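You operate a simulated robot arm through the tools that you are given. There is no shell and no other tool. Be economical: measure what you need, move in short steps, check, and stop when the job is done.

You run a simulated robot arm. Do the job below in one go: nothing can be reset, and whatever is moved stays where it is left.

Task
Put one of the slip pads from the top of the glazing bench on the grey plate on the top of the glazing bench.

It is judged by the outcome, as a careful person would: the job done as asked, and still so three seconds after it is handed in. It fails if anything else is knocked over, pushed out of place, dropped, spilled or broken.

Robot
A 6-joint arm with a two-finger parallel gripper, fixed in place. Base frame: the origin is at the foot of the arm, x ahead of it, y to its left, z up; the work surface is at about z = 0.9. Readings come in m, degrees, newtons and seconds.
With the tool pointing down near the work surface it reaches from about 0.24 to 0.64 m from the base axis. Its first joint turns from -66.0 to 66.0 degrees. Payload 2.7 kg.
The tool frame sits at the grasp point between the pads (the TCP): z along the fingers, y along the line on which they close. The tips reach 0.023 m beyond it. The gripper opens to 0.094 m. The fingers are 0.038 m wide and 0.01 m thick; the gripper's body (0.054 by 0.096 m) begins 0.039 m behind the TCP.
Orientation is that of the tool frame in the base frame, as a unit quaternion [w, x, y, z]. With the fingers straight down and closing along the base's y, the tool's x points along the base's -x, its y along +y and its z along -z.

Tools
- The arm moves only by the tool arm_command. Its argument "plan" is a list of rows, each an object of numbers (a shift or turn left out is 0, a gripper value left out holds the last): "dx", "dy", "dz": the shift along the base's x, y, z in m; "wx", "wy", "wz": the turn, a rotation vector about the base's x, y, z in degrees; "grip": the closure, from 0 (fully open) to 1 (shut). In form: [{"dx": .., "dy": .., "dz": .., "wx": .., "wy": .., "wz": .., "grip": ..}, ...]. A call has 1 to 8 rows; each row is the pose to reach, as a shift and turn from the pose commanded when the call began. A row lasts 0.2 s, in which the tool goes at most 0.05 m and 8.6 degrees; a call with a longer step from one row to the next is refused whole, and so is a gripper value outside its range. Where a pose cannot be reached the arm comes as near as it can. A force on the tool above 40 N (or 10 N above the force at the start of the call, whichever is more), or a blocked arm, ends the call early, and 0.2 s more pass. The fingers move at their own pace (about 0.045 m/s each) and stop on an object; they squeeze with about 34 N. The grip force told is the motor's: it shows also when the fingers shut on nothing. Time passes only in rows, and 0.2 s behind the last, so rows that repeat a pose let the fingers close. It gives the time, the measured TCP pose, the force on the tool (base axes), the opening and the grip force at its end, in the units of the frame above (readings bear some noise), and new pictures: "pictures" is both (left out), scene, wrist or none.
- Cameras (640 x 400 px; columns grow to the right, rows downward): "scene" is fixed at [0.0905, -0.4427, 1.4139]; the picture's right is [0.63, -0.78, 0.00], its down [-0.37, -0.30, -0.88] and it looks along [0.68, 0.55, -0.48] (base axes); focal length 346 px, centre (320, 200). "wrist" rides on the gripper at [-0.039, 0, -0.044] in the tool frame; the picture's right is [0.00, -1.00, 0.00], its down [0.97, 0.00, -0.24] and it looks along [0.24, 0.00, 0.97] (tool axes); focal length 218 px, centre (320, 200). There is no depth. A picture from a camera that has moved, and an enlarged one, comes with that camera's place and axes in the base frame and with its lens.
- zoom(camera, box): a new picture of the part [left, top, right, bottom] of that camera's present view, enlarged. The clock stands still meanwhile.
- close_job(): hands the job in; it is judged then, once.

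Go step by step. Nothing tells you positions but the pictures and the camera data: compare them with the known pose of the tool, close in by small moves and look again before you grip or let go. The budget is 90 turns and 170 pictures, counting those below and the enlarged ones. Unless the task says otherwise, let go and move clear before handing in, and close with one line.

The tools are called as a command line: name --argument value ..., lists and objects as JSON in quotes. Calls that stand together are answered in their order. arm_command: Moves the arm, as the interface text tells. Its arguments: {"type":"object","properties":{"plan":{"type":"array","items":{"type":"object","properties":{"dx":{"type":"number"},"dy":{"type":"number"},"dz":{"type":"number"},"wx":{"type":"number"},"wy":{"type":"number"},"wz":{"type":"number"},"grip":{"type":"number"}}}},"pictures":{"type":"string","enum":["both","scene","wrist","none"]}},"required":["plan"]} The other tools are called the same way: zoom (camera, box) takes an enlarged picture of a part of a camera's view; close_job () hands the job in.

At the start:

```text
time_s: 0.0
ee_pos: [0.4578, 0.0068, 1.1395]
orientation: [0.0, 0.0, 1.0, 0.0]
force: [0.1, 1.0, 0.2]
finger_gap: 0.0939
grasp_force: 0.1
```

scene: 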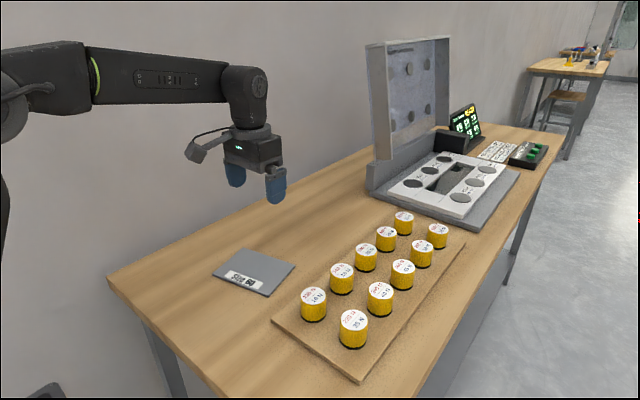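
wrist: 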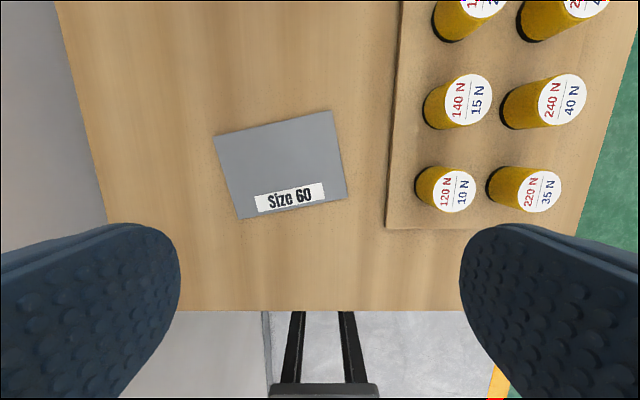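

I see a grey plate labelled "size 60", a board of yellow labelled cylinders, and other items further down the bench. I'll zoom in to work out which items are the slip pads.

zoom --camera "scene" --box '[360, 90, 560, 215]'

zoom --camera "scene" --box '[270, 200, 470, 360]'

zoom --camera "scene" --box '[430, 95, 560, 176]'

```text
3.20 times, centred on (460, 152) of scene
camera zoom: at [0.0905, -0.4427, 1.4139], right [0.63, -0.78, 0.0], down [-0.37, -0.3, -0.88], along [0.68, 0.55, -0.48], focal length 1107 px, centre (-128, 352)
```

zoom: 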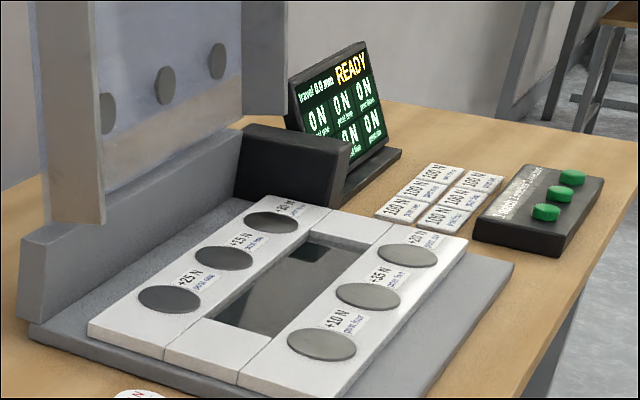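

```text
2.50 times, centred on (370, 280) of scene
camera zoom: at [0.0905, -0.4427, 1.4139], right [0.63, -0.78, 0.0], down [-0.37, -0.3, -0.88], along [0.68, 0.55, -0.48], focal length 865 px, centre (195, 0)
```

zoom: 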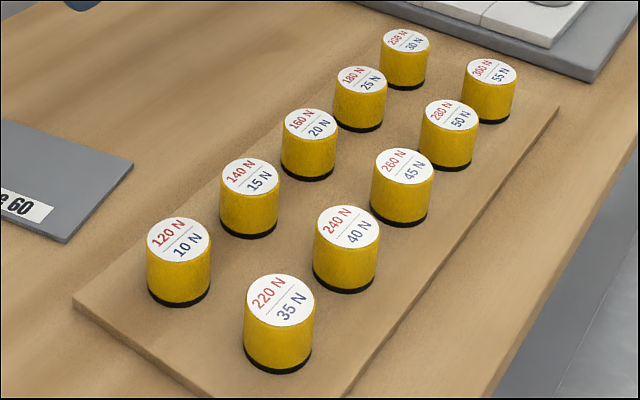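

```text
4.92 times, centred on (495, 136) of scene
camera zoom: at [0.0905, -0.4427, 1.4139], right [0.63, -0.78, 0.0], down [-0.37, -0.3, -0.88], along [0.68, 0.55, -0.48], focal length 1703 px, centre (-542, 518)
```

zoom: 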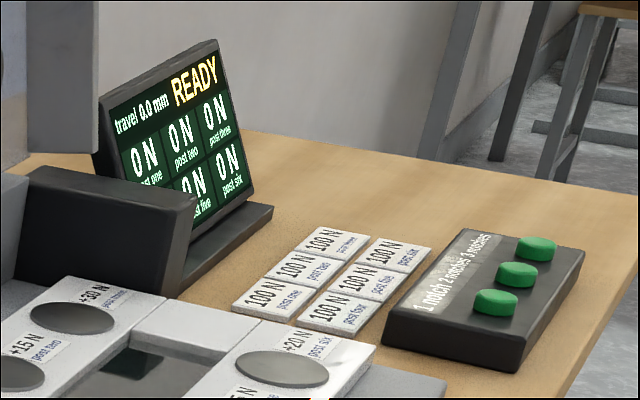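

The ten yellow cylinders are the slip pads. I put the 120 N one at about (0.450, -0.140), top near z 0.955, and the plate centre at about (0.472, 0.054). I'll move above the pad first and look again.

arm_command --plan '[{"dy": -0.04}, {"dx": -0.004, "dy": -0.08}, {"dx": -0.008, "dy": -0.12}, {"dx": -0.008, "dy": -0.147, "dz": -0.02}, {"dx": -0.008, "dy": -0.147, "dz": -0.06}, {"dx": -0.008, "dy": -0.147, "dz": -0.1}, {"dx": -0.008, "dy": -0.147, "dz": -0.1}]'

```text
time_s: 1.6
ee_pos: [0.4471, -0.1387, 1.0356]
orientation: [0.0, 0.0, 1.0, 0.001]
force: [-0.3, 0.2, -0.3]
finger_gap: 0.0939
grasp_force: 0.1
camera wrist: at [0.4862, -0.1387, 1.0817], right [0.0, -1.0, 0.0], down [-0.97, 0.0, 0.24], along [-0.24, 0.0, -0.97], focal length 218 px, centre (320, 200)
```

scene: 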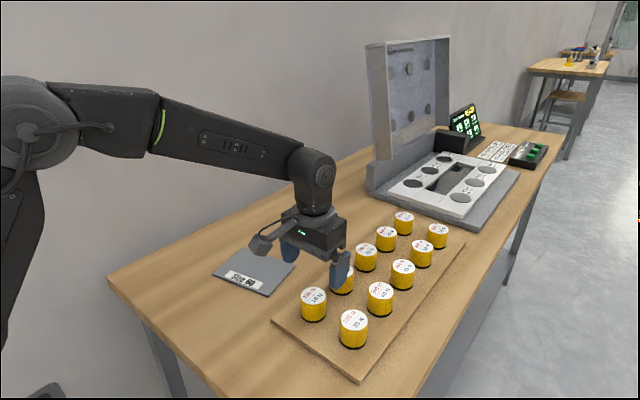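
wrist: 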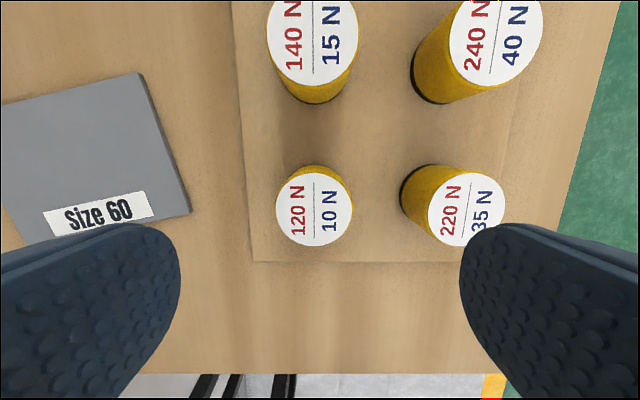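

The 120 N pad sits almost centred under the gripper, at about (0.449, -0.135). I'll partly close to keep clear of its neighbour, descend partway and check.

arm_command --plan '[{"dx": 0.002, "dy": 0.004, "grip": 0.2}, {"dx": 0.002, "dy": 0.004, "grip": 0.2}, {"dx": 0.002, "dy": 0.004, "dz": -0.03, "grip": 0.2}, {"dx": 0.002, "dy": 0.004, "dz": -0.05, "grip": 0.2}, {"dx": 0.002, "dy": 0.004, "dz": -0.05, "grip": 0.2}]'

zoom --camera "scene" --box '[240, 220, 400, 360]'

```text
time_s: 2.8
ee_pos: [0.4514, -0.1365, 0.988]
orientation: [0.0, 0.0, 1.0, 0.0]
force: [-0.2, 0.1, 0.0]
finger_gap: 0.0752
grasp_force: 0.1
camera wrist: at [0.4893, -0.1358, 1.032], right [0.0, -1.0, 0.0], down [-0.97, 0.0, 0.24], along [-0.24, 0.0, -0.97], focal length 218 px, centre (320, 200)
```

scene: 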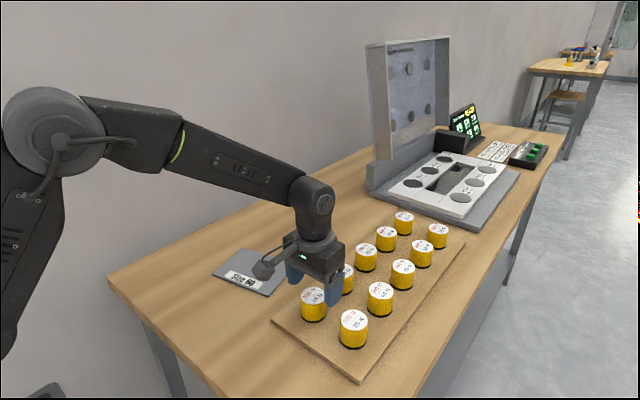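
wrist: 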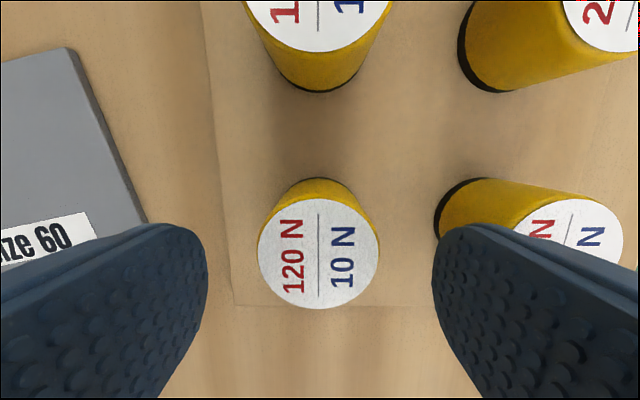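

```text
2.86 times, centred on (320, 290) of scene
camera zoom: at [0.0906, -0.4427, 1.4139], right [0.63, -0.78, 0.0], down [-0.37, -0.3, -0.88], along [0.68, 0.55, -0.48], focal length 988 px, centre (320, -57)
```

zoom: 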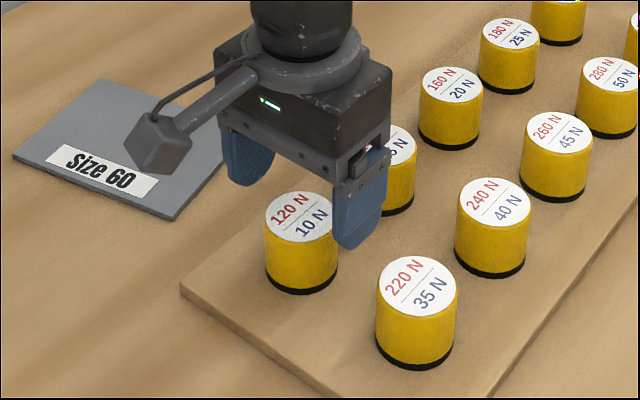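

The pad is centred between the fingers, with its top at about z 0.956. I'll descend so the tips stay above the board, then close.

arm_command --plan '[{"dz": -0.02}, {"dz": -0.04}, {"dz": -0.04}, {"dz": -0.04, "grip": 1}, {"dz": -0.04, "grip": 1}, {"dz": -0.04, "grip": 1}, {"dz": -0.04, "grip": 1}]'

zoom --camera "scene" --box '[240, 220, 400, 360]'

```text
time_s: 4.4
ee_pos: [0.452, -0.136, 0.9492]
orientation: [0.0, 0.0, 1.0, 0.0]
force: [1.2, -0.3, 0.8]
finger_gap: 0.0464
grasp_force: 34.1
camera wrist: at [0.4893, -0.1363, 0.9938], right [0.0, -1.0, 0.0], down [-0.97, 0.0, 0.24], along [-0.24, 0.0, -0.97], focal length 218 px, centre (320, 200)
```

scene: 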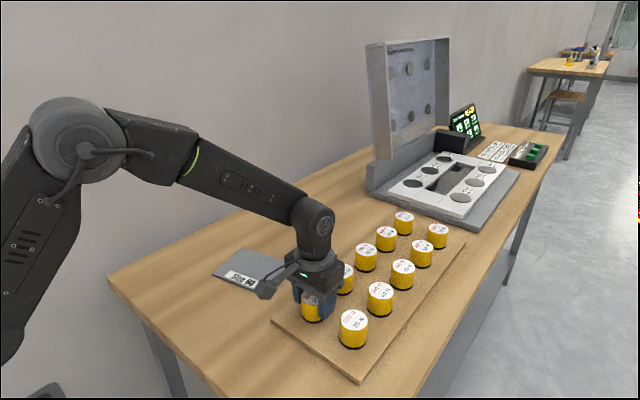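
wrist: 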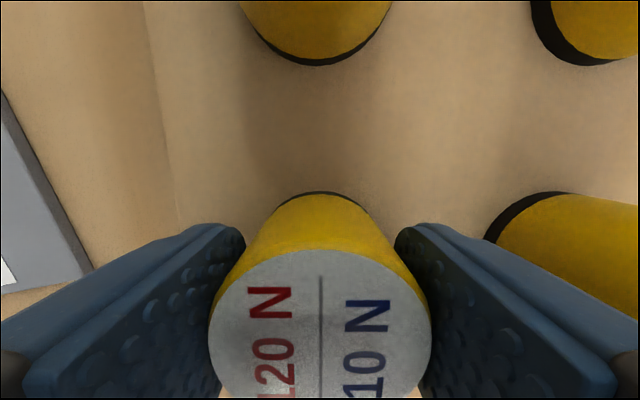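

```text
2.86 times, centred on (320, 290) of scene
camera zoom: at [0.0906, -0.4428, 1.4139], right [0.63, -0.78, 0.0], down [-0.37, -0.3, -0.88], along [0.68, 0.55, -0.48], focal length 988 px, centre (320, -57)
```

zoom: 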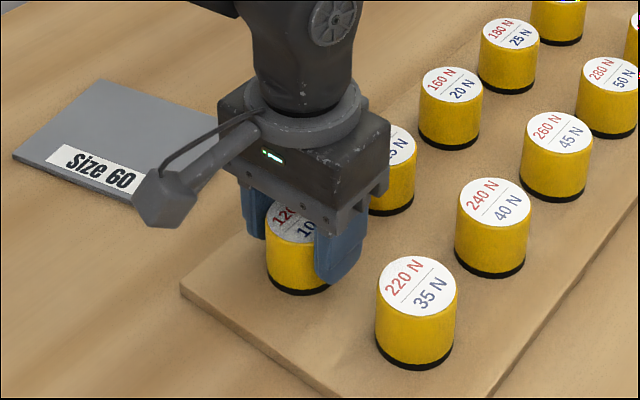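

The pad is gripped, with an opening of 0.046 m. Next I'll lift straight up and check.

arm_command --plan '[{"dz": 0.01}, {"dz": 0.03}, {"dz": 0.06}, {"dz": 0.09}, {"dz": 0.09}]'

zoom --camera "scene" --box '[220, 190, 420, 360]'

```text
time_s: 5.6
ee_pos: [0.4519, -0.137, 1.0406]
orientation: [0.0, 0.0, 1.0, 0.0]
force: [-0.2, 0.5, -1.7]
finger_gap: 0.0466
grasp_force: 34.1
camera wrist: at [0.4896, -0.1373, 1.0855], right [0.0, -1.0, 0.0], down [-0.97, 0.0, 0.24], along [-0.24, 0.0, -0.97], focal length 218 px, centre (320, 200)
```

scene: 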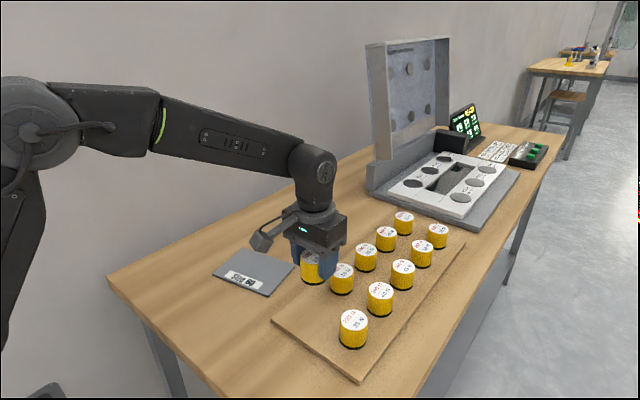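
wrist: 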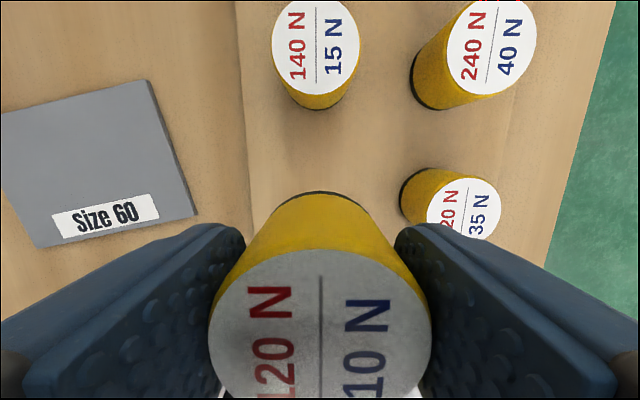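

```text
2.35 times, centred on (320, 275) of scene
camera zoom: at [0.0906, -0.4428, 1.4139], right [0.63, -0.78, 0.0], down [-0.37, -0.3, -0.88], along [0.68, 0.55, -0.48], focal length 814 px, centre (320, 24)
```

zoom: 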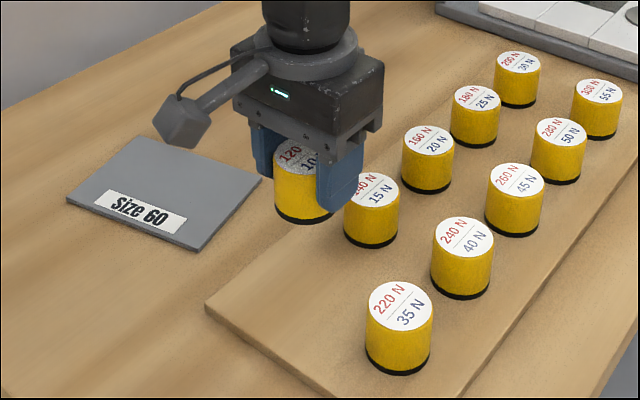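

The pad is up and held cleanly. I estimate the plate centre at about (0.470, 0.050), so I'll carry the pad over there.

arm_command --plan '[{"dx": 0.005, "dy": 0.04}, {"dx": 0.01, "dy": 0.08}, {"dx": 0.014, "dy": 0.12}, {"dx": 0.018, "dy": 0.16}, {"dx": 0.018, "dy": 0.186}, {"dx": 0.018, "dy": 0.186}, {"dx": 0.018, "dy": 0.186, "dz": -0.03}, {"dx": 0.018, "dy": 0.186, "dz": -0.03}]'

zoom --camera "scene" --box '[160, 190, 360, 320]'

```text
time_s: 7.4
ee_pos: [0.4677, 0.0485, 1.0088]
orientation: [0.0, -0.001, 1.0, 0.0]
force: [-0.8, -0.4, -2.0]
finger_gap: 0.0469
grasp_force: 34.5
camera wrist: at [0.5063, 0.049, 1.0537], right [0.0, -1.0, 0.0], down [-0.97, 0.0, 0.24], along [-0.24, 0.0, -0.97], focal length 218 px, centre (320, 200)
```

scene: 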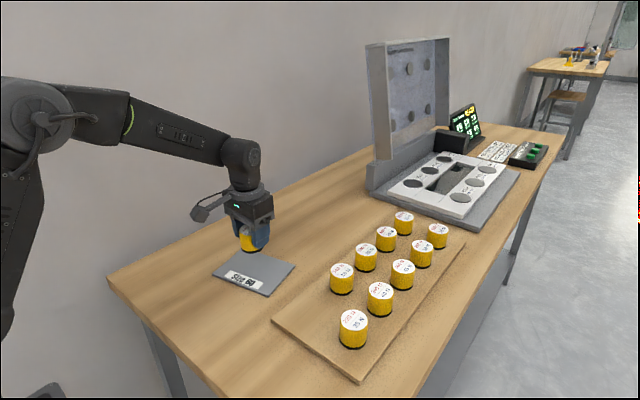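
wrist: 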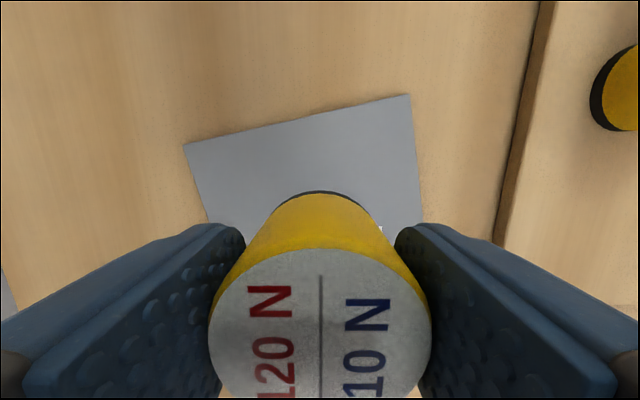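

```text
3.08 times, centred on (260, 255) of scene
camera zoom: at [0.0906, -0.4427, 1.4139], right [0.63, -0.78, 0.0], down [-0.37, -0.3, -0.88], along [0.68, 0.55, -0.48], focal length 1064 px, centre (505, 31)
```

zoom: 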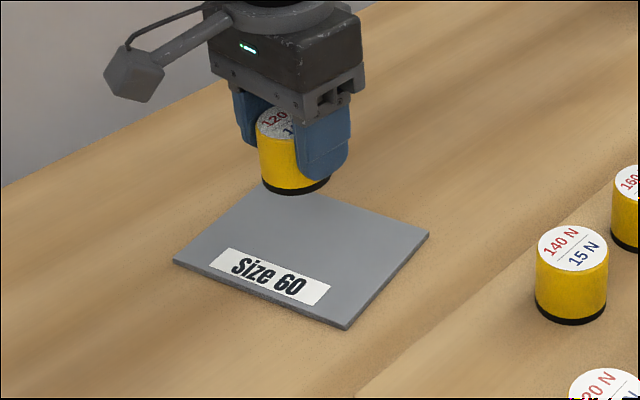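

From the plate's corners, its centre is about (0.469, 0.055). I'll shift slightly to clear the label and descend to just above the plate.

arm_command --plan '[{"dx": 0.008, "dy": 0.006}, {"dx": 0.008, "dy": 0.006, "dz": -0.03}, {"dx": 0.008, "dy": 0.006, "dz": -0.05}, {"dx": 0.008, "dy": 0.006, "dz": -0.06}, {"dx": 0.008, "dy": 0.006, "dz": -0.06}]'

zoom --camera "scene" --box '[200, 220, 310, 300]'

```text
time_s: 8.6
ee_pos: [0.4784, 0.0544, 0.9479]
orientation: [0.0, 0.001, 1.0, 0.0]
force: [0.3, -0.1, -2.2]
finger_gap: 0.0467
grasp_force: 33.7
camera wrist: at [0.5164, 0.0553, 0.9928], right [0.0, -1.0, 0.0], down [-0.97, 0.0, 0.24], along [-0.24, 0.0, -0.97], focal length 218 px, centre (320, 200)
```

scene: 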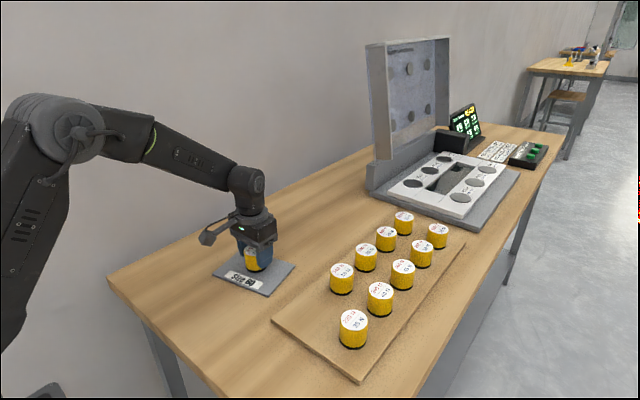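
wrist: 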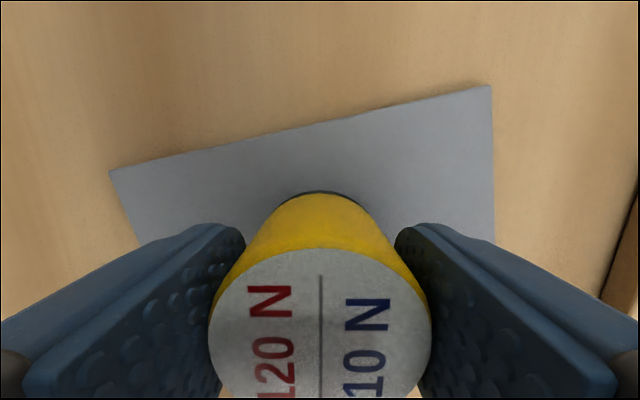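

```text
5.00 times, centred on (255, 260) of scene
camera zoom: at [0.0906, -0.4427, 1.4139], right [0.63, -0.78, 0.0], down [-0.37, -0.3, -0.88], along [0.68, 0.55, -0.48], focal length 1730 px, centre (645, -100)
```

zoom: 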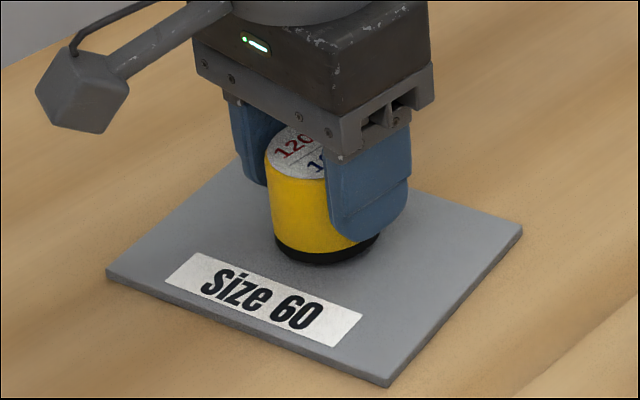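

The pad is over the plate, clear of the label. I'll lower it in small steps and watch the force for contact.

arm_command --plan '[{"dz": -0.002}, {"dz": -0.004}, {"dz": -0.005}, {"dz": -0.005}]' --pictures "none"

```text
time_s: 9.6
ee_pos: [0.4775, 0.0554, 0.944]
orientation: [-0.001, 0.0, 1.0, 0.001]
force: [0.2, 0.2, -0.9]
finger_gap: 0.0467
grasp_force: 33.6
```

arm_command --plan '[{"dz": -0.001}, {"dz": -0.002}, {"dz": -0.003}, {"dz": -0.003}]' --pictures "none"

zoom --camera "scene" --box '[200, 220, 310, 300]'

```text
time_s: 10.6
ee_pos: [0.478, 0.0555, 0.9426]
orientation: [0.001, 0.001, 1.0, 0.0]
force: [-7.4, 0.8, 20.9]
finger_gap: 0.0466
grasp_force: 34.1
```

```text
5.00 times, centred on (255, 260) of scene
camera zoom: at [0.09, -0.4428, 1.414], right [0.63, -0.78, 0.0], down [-0.37, -0.3, -0.88], along [0.68, 0.55, -0.48], focal length 1730 px, centre (645, -100)
```

zoom: 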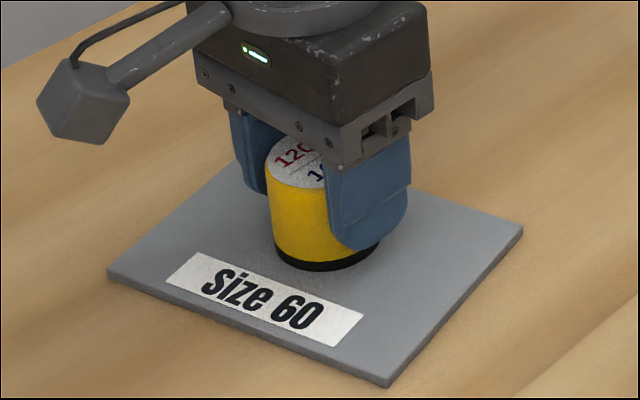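

The pad is in contact at about 20 N. I'll raise the commanded height a little to ease the force, then open.

arm_command --plan '[{"dz": 0.0015}, {"dz": 0.0015, "grip": 0.6}, {"dz": 0.0015, "grip": 0.4}, {"dz": 0.0015, "grip": 0.2}, {"dz": 0.0015, "grip": 0.2}, {"dz": 0.0015, "grip": 0.2}]'

```text
time_s: 12.0
ee_pos: [0.4783, 0.0562, 0.9427]
orientation: [0.0, -0.001, 1.0, -0.001]
force: [1.1, 0.1, -0.2]
finger_gap: 0.0753
grasp_force: 0.0
camera wrist: at [0.5163, 0.0558, 0.9875], right [0.0, -1.0, 0.0], down [-0.97, 0.0, 0.24], along [-0.24, 0.0, -0.97], focal length 218 px, centre (320, 200)
```

scene: 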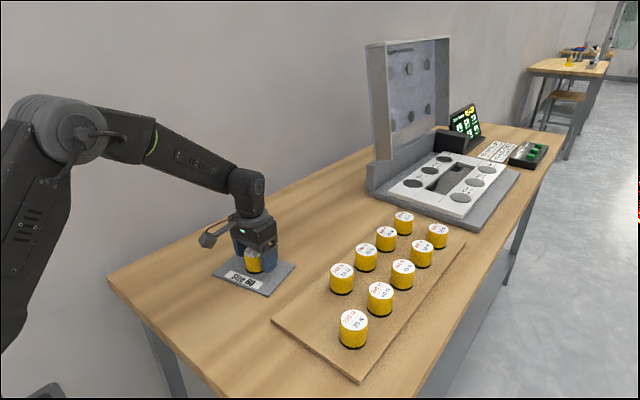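
wrist: 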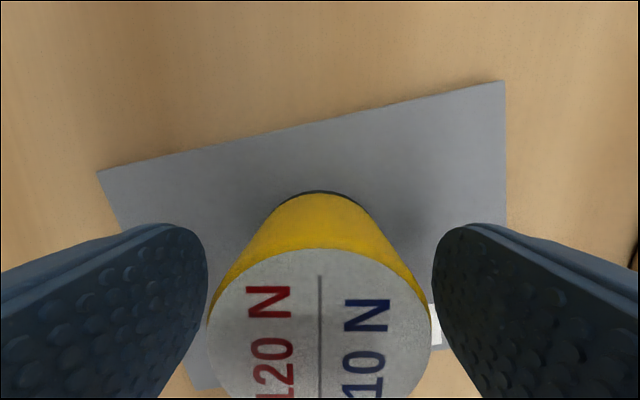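

The pad has been released and is standing on the plate. I'll retreat straight up.

arm_command --plan '[{"dz": 0.02}, {"dz": 0.05}, {"dz": 0.09}, {"dz": 0.13}, {"dz": 0.17}, {"dz": 0.17}]'

zoom --camera "scene" --box '[200, 190, 460, 360]'

```text
time_s: 13.4
ee_pos: [0.4768, 0.0566, 1.1133]
orientation: [0.0, 0.001, 1.0, -0.001]
force: [1.0, 0.4, -0.2]
finger_gap: 0.0751
grasp_force: 0.1
camera wrist: at [0.5147, 0.0564, 1.1577], right [0.0, -1.0, 0.0], down [-0.97, 0.0, 0.24], along [-0.24, 0.0, -0.97], focal length 218 px, centre (320, 200)
```

scene: 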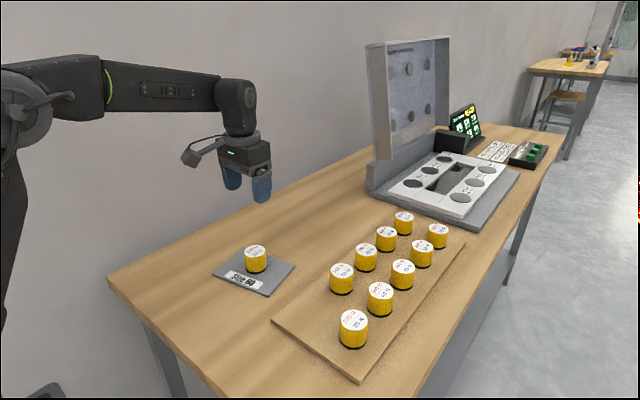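
wrist: 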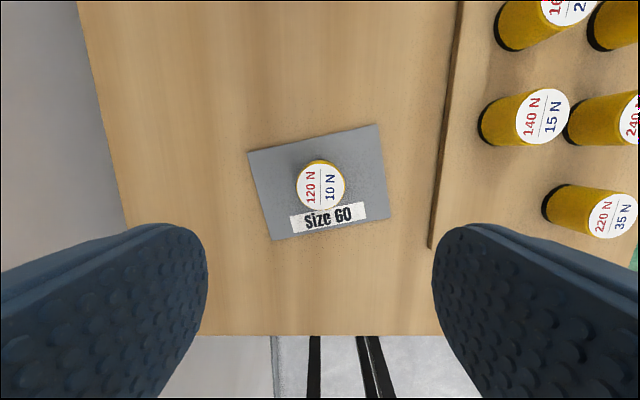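

```text
2.35 times, centred on (330, 275) of scene
camera zoom: at [0.0905, -0.4427, 1.4139], right [0.63, -0.78, 0.0], down [-0.37, -0.3, -0.88], along [0.68, 0.55, -0.48], focal length 814 px, centre (296, 24)
```

zoom: 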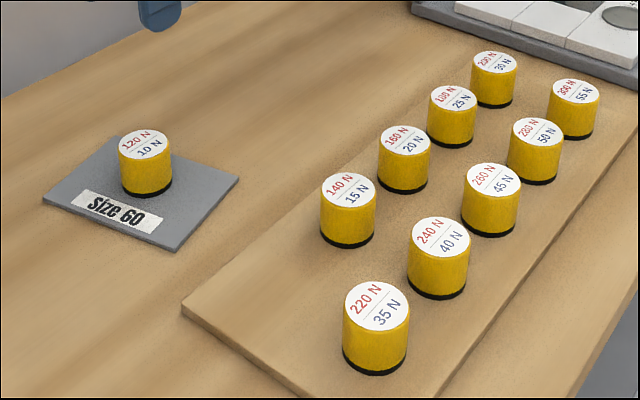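

The pad stands upright on the grey plate, the other pads are where they were, and the arm is clear. I'm handing the job in.

close_job

```text
The job is handed in.
```

I put the slip pad marked 120 N / 10 N upright on the grey plate, moved the arm clear, and saw nothing else disturbed in the final pictures.
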